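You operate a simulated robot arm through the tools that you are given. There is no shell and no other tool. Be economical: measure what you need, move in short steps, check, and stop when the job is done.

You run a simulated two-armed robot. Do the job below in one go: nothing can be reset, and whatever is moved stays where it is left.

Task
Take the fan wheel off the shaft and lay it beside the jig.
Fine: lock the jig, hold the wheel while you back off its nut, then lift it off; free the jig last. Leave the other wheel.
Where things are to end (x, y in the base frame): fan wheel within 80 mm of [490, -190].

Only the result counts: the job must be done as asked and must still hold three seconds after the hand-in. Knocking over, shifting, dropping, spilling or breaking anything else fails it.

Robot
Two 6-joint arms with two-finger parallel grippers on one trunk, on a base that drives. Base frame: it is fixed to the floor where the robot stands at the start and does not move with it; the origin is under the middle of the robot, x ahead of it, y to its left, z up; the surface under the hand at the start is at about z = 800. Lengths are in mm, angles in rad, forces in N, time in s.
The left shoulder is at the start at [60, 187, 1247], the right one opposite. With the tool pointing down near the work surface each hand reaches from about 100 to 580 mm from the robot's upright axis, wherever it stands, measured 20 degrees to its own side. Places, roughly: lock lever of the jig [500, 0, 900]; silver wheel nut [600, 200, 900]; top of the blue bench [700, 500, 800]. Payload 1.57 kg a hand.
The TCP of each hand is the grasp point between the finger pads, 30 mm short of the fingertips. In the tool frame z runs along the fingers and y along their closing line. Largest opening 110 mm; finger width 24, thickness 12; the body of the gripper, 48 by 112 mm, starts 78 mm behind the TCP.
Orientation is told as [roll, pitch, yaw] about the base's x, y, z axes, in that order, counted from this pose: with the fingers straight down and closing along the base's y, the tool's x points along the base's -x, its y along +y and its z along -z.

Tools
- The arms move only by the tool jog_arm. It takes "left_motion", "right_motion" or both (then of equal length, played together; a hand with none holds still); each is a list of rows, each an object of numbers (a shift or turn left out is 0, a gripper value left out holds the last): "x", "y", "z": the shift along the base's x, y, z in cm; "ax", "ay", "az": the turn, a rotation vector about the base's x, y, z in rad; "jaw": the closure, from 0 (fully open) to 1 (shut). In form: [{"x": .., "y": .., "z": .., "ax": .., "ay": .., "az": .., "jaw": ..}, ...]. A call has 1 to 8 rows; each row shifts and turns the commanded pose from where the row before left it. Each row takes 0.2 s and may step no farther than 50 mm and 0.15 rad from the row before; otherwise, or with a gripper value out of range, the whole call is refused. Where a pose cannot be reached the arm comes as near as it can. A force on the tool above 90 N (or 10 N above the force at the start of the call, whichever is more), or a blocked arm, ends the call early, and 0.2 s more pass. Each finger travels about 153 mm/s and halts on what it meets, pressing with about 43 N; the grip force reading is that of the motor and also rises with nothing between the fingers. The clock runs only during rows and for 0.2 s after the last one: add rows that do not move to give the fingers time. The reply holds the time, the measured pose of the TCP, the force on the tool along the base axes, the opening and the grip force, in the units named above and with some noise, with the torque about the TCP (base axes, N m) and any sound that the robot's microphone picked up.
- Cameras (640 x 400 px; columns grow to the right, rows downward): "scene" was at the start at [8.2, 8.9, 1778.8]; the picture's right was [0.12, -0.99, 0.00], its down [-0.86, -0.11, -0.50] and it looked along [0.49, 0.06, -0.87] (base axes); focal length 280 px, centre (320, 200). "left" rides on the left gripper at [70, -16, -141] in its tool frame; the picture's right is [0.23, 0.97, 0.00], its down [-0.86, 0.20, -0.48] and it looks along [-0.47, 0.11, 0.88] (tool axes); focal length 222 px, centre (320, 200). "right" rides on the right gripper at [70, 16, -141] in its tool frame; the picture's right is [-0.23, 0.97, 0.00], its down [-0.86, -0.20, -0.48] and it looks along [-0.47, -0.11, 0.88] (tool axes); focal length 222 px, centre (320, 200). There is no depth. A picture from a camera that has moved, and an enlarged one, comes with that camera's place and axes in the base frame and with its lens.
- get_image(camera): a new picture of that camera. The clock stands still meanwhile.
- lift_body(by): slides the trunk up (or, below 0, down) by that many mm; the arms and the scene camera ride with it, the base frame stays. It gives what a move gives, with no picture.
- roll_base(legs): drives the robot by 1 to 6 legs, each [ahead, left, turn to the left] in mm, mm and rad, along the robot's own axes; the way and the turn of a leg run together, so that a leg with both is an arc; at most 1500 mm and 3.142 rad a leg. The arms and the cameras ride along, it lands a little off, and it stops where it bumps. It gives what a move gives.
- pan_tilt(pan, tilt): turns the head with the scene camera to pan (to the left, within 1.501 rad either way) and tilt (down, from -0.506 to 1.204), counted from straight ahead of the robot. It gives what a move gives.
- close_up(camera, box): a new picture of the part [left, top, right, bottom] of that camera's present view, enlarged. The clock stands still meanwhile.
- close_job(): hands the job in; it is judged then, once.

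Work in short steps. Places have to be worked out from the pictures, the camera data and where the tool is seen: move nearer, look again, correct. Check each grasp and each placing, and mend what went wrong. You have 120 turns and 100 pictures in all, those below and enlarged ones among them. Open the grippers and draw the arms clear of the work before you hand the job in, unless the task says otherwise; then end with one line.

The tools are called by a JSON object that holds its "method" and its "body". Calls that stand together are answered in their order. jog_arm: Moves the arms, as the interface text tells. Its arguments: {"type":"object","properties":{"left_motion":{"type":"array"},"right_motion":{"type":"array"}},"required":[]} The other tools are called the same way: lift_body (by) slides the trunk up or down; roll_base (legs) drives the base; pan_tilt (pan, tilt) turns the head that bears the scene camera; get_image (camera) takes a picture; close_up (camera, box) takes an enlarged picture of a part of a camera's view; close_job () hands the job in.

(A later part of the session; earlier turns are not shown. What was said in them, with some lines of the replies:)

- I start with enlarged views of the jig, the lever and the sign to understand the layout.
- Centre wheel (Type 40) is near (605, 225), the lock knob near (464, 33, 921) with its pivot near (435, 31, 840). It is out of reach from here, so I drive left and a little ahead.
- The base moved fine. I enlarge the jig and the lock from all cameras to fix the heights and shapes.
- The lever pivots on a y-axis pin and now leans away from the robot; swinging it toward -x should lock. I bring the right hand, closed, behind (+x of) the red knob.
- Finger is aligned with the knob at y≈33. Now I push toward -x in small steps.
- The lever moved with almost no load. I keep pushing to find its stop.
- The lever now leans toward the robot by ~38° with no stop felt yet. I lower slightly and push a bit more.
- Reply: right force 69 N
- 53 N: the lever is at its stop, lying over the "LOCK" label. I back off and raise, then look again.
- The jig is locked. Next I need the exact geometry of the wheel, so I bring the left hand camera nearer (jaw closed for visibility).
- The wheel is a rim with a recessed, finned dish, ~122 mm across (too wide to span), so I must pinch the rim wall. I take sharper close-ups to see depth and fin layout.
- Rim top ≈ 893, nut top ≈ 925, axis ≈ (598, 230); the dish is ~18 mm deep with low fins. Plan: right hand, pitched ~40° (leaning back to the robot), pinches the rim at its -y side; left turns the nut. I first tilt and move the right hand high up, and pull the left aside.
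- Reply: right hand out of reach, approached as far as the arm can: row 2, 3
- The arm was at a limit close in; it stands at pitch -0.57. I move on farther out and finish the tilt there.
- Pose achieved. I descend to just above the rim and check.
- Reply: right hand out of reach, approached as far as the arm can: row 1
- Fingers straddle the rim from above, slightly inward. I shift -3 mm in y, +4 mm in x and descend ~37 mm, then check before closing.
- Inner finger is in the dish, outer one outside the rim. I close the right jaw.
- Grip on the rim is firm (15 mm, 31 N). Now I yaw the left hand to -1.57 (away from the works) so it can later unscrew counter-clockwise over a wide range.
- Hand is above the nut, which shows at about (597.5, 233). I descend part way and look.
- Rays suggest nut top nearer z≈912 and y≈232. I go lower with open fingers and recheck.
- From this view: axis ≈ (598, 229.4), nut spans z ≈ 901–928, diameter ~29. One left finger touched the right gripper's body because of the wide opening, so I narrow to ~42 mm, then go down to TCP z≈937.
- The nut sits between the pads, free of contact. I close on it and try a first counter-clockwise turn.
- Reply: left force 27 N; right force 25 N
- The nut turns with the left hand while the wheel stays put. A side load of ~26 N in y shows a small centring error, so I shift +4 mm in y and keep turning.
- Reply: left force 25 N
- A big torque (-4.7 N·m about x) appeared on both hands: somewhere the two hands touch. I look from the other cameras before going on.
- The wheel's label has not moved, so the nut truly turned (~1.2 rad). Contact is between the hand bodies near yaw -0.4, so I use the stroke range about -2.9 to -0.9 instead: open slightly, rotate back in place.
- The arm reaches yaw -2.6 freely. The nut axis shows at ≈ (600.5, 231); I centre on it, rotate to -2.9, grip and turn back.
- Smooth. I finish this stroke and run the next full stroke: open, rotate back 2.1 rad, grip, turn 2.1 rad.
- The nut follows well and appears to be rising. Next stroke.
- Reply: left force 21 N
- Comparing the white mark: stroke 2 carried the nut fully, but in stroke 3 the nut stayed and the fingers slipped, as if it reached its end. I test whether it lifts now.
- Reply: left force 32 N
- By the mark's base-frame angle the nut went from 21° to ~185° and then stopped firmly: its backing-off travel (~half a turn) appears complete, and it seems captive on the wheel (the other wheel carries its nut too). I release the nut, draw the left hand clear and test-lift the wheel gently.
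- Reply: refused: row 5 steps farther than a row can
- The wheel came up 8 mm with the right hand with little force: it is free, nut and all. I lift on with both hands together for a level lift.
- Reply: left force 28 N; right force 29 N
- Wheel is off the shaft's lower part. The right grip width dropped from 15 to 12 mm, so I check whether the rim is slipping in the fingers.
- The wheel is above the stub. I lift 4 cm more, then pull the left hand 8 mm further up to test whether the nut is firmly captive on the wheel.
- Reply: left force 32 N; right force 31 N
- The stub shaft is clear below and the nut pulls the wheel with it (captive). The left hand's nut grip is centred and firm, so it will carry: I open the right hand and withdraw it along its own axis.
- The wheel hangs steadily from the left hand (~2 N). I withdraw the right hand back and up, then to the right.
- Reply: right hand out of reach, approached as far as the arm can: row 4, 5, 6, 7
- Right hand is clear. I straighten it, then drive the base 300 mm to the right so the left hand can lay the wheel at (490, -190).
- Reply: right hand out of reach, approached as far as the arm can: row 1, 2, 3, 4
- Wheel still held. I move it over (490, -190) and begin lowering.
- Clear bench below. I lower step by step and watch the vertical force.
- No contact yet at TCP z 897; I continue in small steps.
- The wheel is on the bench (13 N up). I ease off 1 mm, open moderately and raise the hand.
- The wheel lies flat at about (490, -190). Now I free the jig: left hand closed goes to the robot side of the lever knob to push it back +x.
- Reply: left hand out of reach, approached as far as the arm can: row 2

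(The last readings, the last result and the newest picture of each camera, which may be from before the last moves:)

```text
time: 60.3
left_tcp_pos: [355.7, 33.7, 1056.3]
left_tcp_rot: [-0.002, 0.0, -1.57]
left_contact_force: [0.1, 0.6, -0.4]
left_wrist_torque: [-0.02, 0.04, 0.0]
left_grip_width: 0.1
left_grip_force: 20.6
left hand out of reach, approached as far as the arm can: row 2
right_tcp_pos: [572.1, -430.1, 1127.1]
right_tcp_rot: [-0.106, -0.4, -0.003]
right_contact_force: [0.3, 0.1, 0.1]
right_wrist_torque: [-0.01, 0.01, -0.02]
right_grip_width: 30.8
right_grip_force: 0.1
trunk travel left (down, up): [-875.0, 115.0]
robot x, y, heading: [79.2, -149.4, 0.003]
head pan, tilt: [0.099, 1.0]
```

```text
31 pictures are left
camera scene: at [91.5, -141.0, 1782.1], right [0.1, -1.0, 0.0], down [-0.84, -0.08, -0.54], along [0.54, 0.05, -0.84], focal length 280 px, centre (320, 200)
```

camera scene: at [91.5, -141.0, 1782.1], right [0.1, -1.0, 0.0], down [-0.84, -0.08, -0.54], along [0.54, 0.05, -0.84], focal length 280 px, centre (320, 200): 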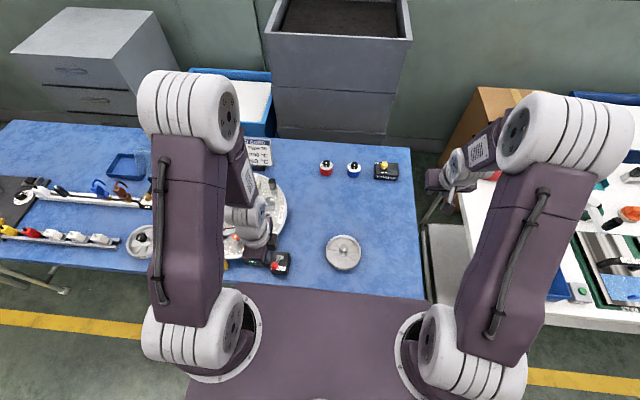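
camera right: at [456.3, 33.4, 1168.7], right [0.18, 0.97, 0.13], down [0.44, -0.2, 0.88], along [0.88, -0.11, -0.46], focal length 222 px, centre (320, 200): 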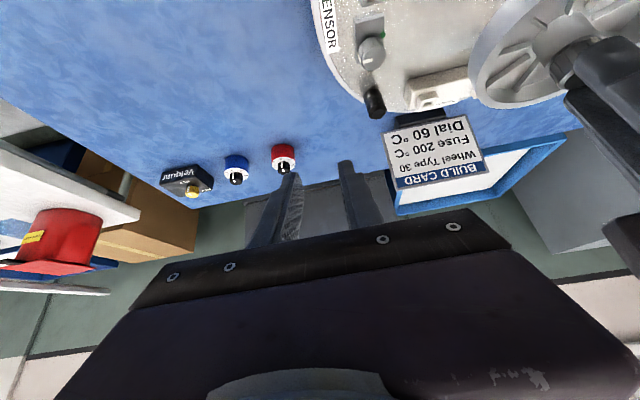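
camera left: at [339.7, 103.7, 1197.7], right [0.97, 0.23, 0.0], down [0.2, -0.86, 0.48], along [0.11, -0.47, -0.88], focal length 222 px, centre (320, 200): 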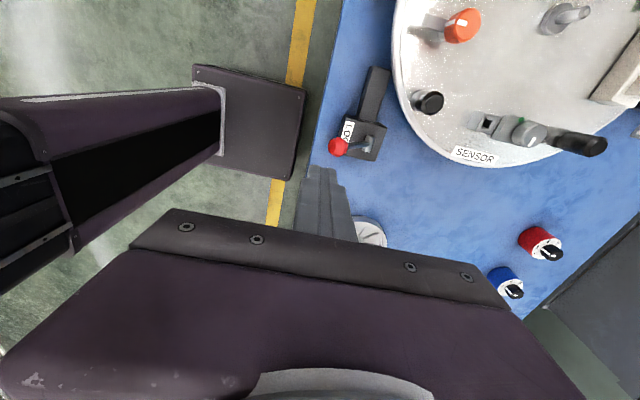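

The arm is at its close-in limit, so I back the base 80 mm and then come in: knob is at ≈ (381, 31, 905).

{"method": "roll_base", "body": {"legs": [[-80, 0, 0]]}}

{"method": "jog_arm", "body": {"left_motion": [{"x": 2, "z": -4}, {"x": 2, "z": -4}, {"z": -4}, {}]}}

{"method": "get_image", "body": {"camera": "left"}}

```text
time: 61.4
left_tcp_pos: [281.1, 34.4, 1054.9]
left_tcp_rot: [-0.008, 0.0, -1.57]
left_contact_force: [-0.1, 0.6, -0.5]
left_wrist_torque: [0.01, 0.04, -0.02]
left_grip_width: 0.1
left_grip_force: 21.4
right_tcp_pos: [496.0, -428.1, 1125.2]
right_tcp_rot: [-0.104, -0.396, 0.001]
right_contact_force: [0.8, 0.2, -0.2]
right_wrist_torque: [0.01, 0.03, -0.02]
right_grip_width: 30.9
right_grip_force: 0.0
trunk travel left (down, up): [-875.0, 115.0]
robot x, y, heading: [-1.2, -147.5, 0.003]
head pan, tilt: [0.099, 1.0]
```

```text
time: 62.4
left_tcp_pos: [312.9, 34.0, 937.5]
left_tcp_rot: [-0.001, 0.0, -1.569]
left_contact_force: [0.3, 0.5, -0.7]
left_wrist_torque: [0.01, -0.02, 0.01]
left_grip_width: 0.2
left_grip_force: 21.9
right_tcp_pos: [490.4, -429.0, 1127.4]
right_tcp_rot: [-0.105, -0.4, -0.001]
right_contact_force: [0.6, -0.2, 0.1]
right_wrist_torque: [0.0, 0.01, 0.01]
right_grip_width: 30.7
right_grip_force: 0.1
trunk travel left (down, up): [-875.0, 115.0]
robot x, y, heading: [-1.1, -148.6, 0.001]
head pan, tilt: [0.099, 1.0]
```

```text
30 pictures are left
camera left: at [299.1, 104.4, 1077.7], right [0.97, 0.23, 0.0], down [0.2, -0.85, 0.48], along [0.11, -0.47, -0.88], focal length 222 px, centre (320, 200)
```

left: 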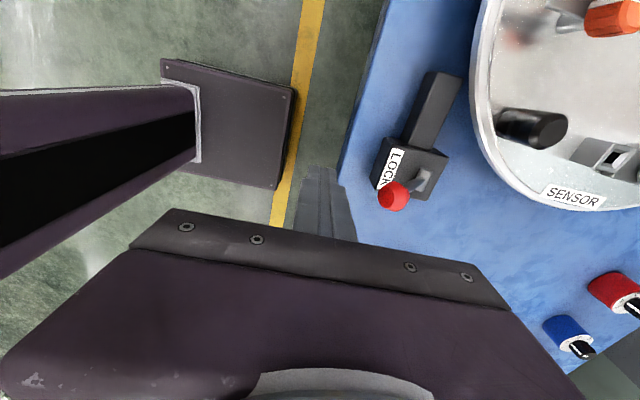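

Aligned (knob y≈30). I lower 2 cm more and push +x along the lever's arc in steps.

{"method": "jog_arm", "body": {"left_motion": [{"z": -1.8, "y": -0.3}, {"x": 2}, {"x": 2}, {"x": 1.5}, {"x": 1.5, "z": 0.5}, {"x": 1.5, "z": 0.5}, {"x": 1.5}, {}]}}

{"method": "get_image", "body": {"camera": "left"}}

```text
time: 64.2
left_tcp_pos: [413.3, 29.8, 932.1]
left_tcp_rot: [0.002, -0.001, -1.57]
left_contact_force: [-0.3, 0.6, 0.5]
left_wrist_torque: [0.02, 0.0, 0.02]
left_grip_width: 0.1
left_grip_force: 21.4
right_tcp_pos: [490.1, -430.4, 1127.7]
right_tcp_rot: [-0.103, -0.402, -0.001]
right_contact_force: [-0.7, -0.2, -0.1]
right_wrist_torque: [0.02, 0.0, -0.01]
right_grip_width: 30.7
right_grip_force: 0.1
trunk travel left (down, up): [-875.0, 115.0]
robot x, y, heading: [-3.0, -146.8, -0.0]
head pan, tilt: [0.099, 1.0]
```

```text
29 pictures are left
camera left: at [397.5, 100.4, 1071.1], right [0.97, 0.23, 0.0], down [0.2, -0.86, 0.48], along [0.11, -0.47, -0.88], focal length 222 px, centre (320, 200)
```

left: 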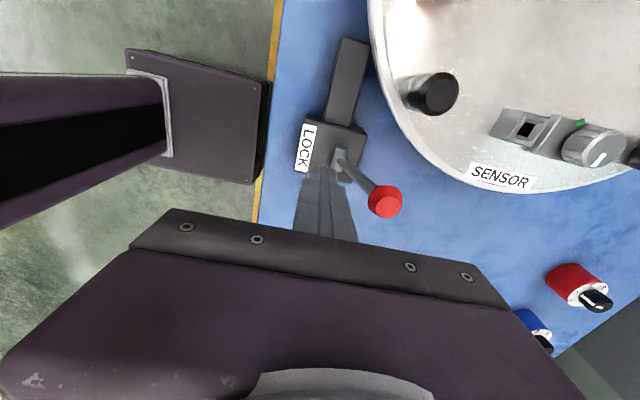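

The lever snapped over: knob is back at x≈466, its starting (free) position. I push a touch more to make sure it sits at its stop.

{"method": "jog_arm", "body": {"left_motion": [{"x": 1.2}, {"x": 0.8}, {"x": 0.5}, {"x": 0.4}, {}]}}

{"method": "get_image", "body": {"camera": "left"}}

```text
time: 65.4
left_tcp_pos: [437.8, 30.2, 929.1]
left_tcp_rot: [-0.007, 0.002, -1.57]
left_contact_force: [-20.9, -2.3, -3.2]
left_wrist_torque: [-0.11, 0.64, 0.03]
left_grip_width: 0.0
left_grip_force: 21.4
right_tcp_pos: [488.2, -429.5, 1130.7]
right_tcp_rot: [-0.106, -0.403, -0.002]
right_contact_force: [0.0, -0.5, -0.2]
right_wrist_torque: [0.02, 0.0, -0.03]
right_grip_width: 31.0
right_grip_force: 0.1
trunk travel left (down, up): [-875.0, 115.0]
robot x, y, heading: [-3.1, -148.2, -0.005]
head pan, tilt: [0.099, 1.0]
```

```text
28 pictures are left
camera left: at [423.3, 100.8, 1070.2], right [0.97, 0.23, -0.01], down [0.2, -0.85, 0.48], along [0.1, -0.47, -0.88], focal length 222 px, centre (320, 200)
```

left: 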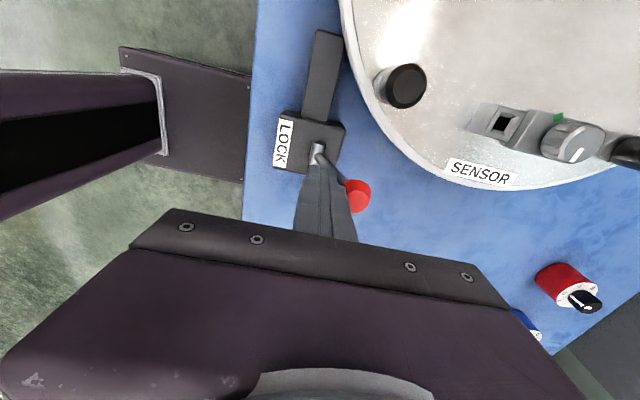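

Firm stop at 21 N: the lever is fully at the free side. I back off, raise the arm clear, open both grippers and take a final look.

{"method": "jog_arm", "body": {"left_motion": [{"x": -2}, {"x": -1, "z": 3}, {"z": 5}, {"z": 5}, {"z": 5, "jaw": 0}, {"z": 4}, {}], "right_motion": [{"jaw": 0}, {}, {}, {}, {}, {}, {}]}}

{"method": "roll_base", "body": {"legs": [[-100, 0, 0]]}}

{"method": "get_image", "body": {"camera": "scene"}}

{"method": "close_up", "body": {"camera": "scene", "box": [180, 130, 420, 280]}}

```text
time: 67.0
left_tcp_pos: [414.6, 29.0, 1150.4]
left_tcp_rot: [-0.002, 0.001, -1.569]
left_contact_force: [-0.4, -0.3, -0.1]
left_wrist_torque: [0.01, 0.01, 0.03]
left_grip_width: 110.0
left_grip_force: 0.1
right_tcp_pos: [493.7, -429.7, 1128.0]
right_tcp_rot: [-0.105, -0.399, -0.002]
right_contact_force: [0.2, 0.0, 0.3]
right_wrist_torque: [0.0, 0.0, -0.01]
right_grip_width: 110.1
right_grip_force: 0.0
trunk travel left (down, up): [-875.0, 115.0]
robot x, y, heading: [-0.4, -148.2, 0.001]
head pan, tilt: [0.099, 1.0]
```

```text
time: 68.1
left_tcp_pos: [317.6, 31.0, 1148.9]
left_tcp_rot: [-0.005, -0.001, -1.568]
left_contact_force: [0.3, -0.2, 0.0]
left_wrist_torque: [-0.03, 0.02, -0.03]
left_grip_width: 109.9
left_grip_force: 0.2
right_tcp_pos: [395.2, -428.9, 1126.7]
right_tcp_rot: [-0.105, -0.397, 0.002]
right_contact_force: [0.4, 0.7, -0.6]
right_wrist_torque: [-0.01, 0.02, 0.01]
right_grip_width: 109.7
right_grip_force: 0.1
trunk travel left (down, up): [-875.0, 115.0]
robot x, y, heading: [-101.6, -147.2, -0.002]
head pan, tilt: [0.099, 1.0]
```

```text
27 pictures are left
camera scene: at [-83.3, -140.8, 1782.0], right [0.1, -0.99, 0.0], down [-0.84, -0.08, -0.54], along [0.53, 0.05, -0.84], focal length 280 px, centre (320, 200)
```

scene: 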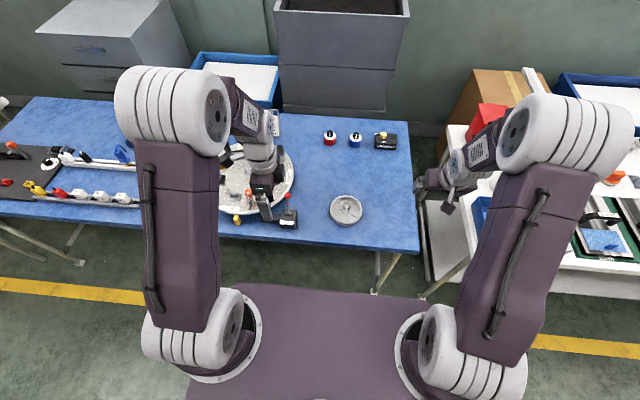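

```text
2.67 times, centred on (300, 205) of scene
camera zoom: at [-83.3, -140.8, 1782.0], right [0.1, -0.99, 0.0], down [-0.84, -0.08, -0.54], along [0.53, 0.05, -0.84], focal length 747 px, centre (373, 187)
```

zoom: 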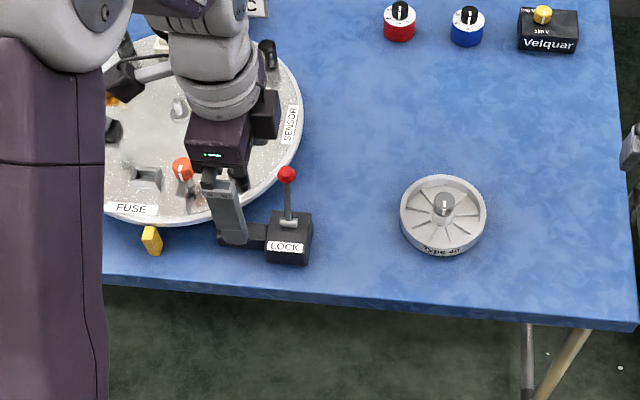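

The wheel lies at about (485, -192), the jig lever is back in its free position, nothing else has shifted, and both hands are open and clear. I hand in.

{"method": "close_job", "body": {}}

```text
The job is handed in.
```

The fan wheel, with its nut still on it, is off the shaft and lies flat beside the jig at about [485, -192], within the 80 mm limit. The nut stopped after about half a turn and the wheel then lifted freely. The jig is freed again, the other wheel was left alone, and both hands are open and clear.
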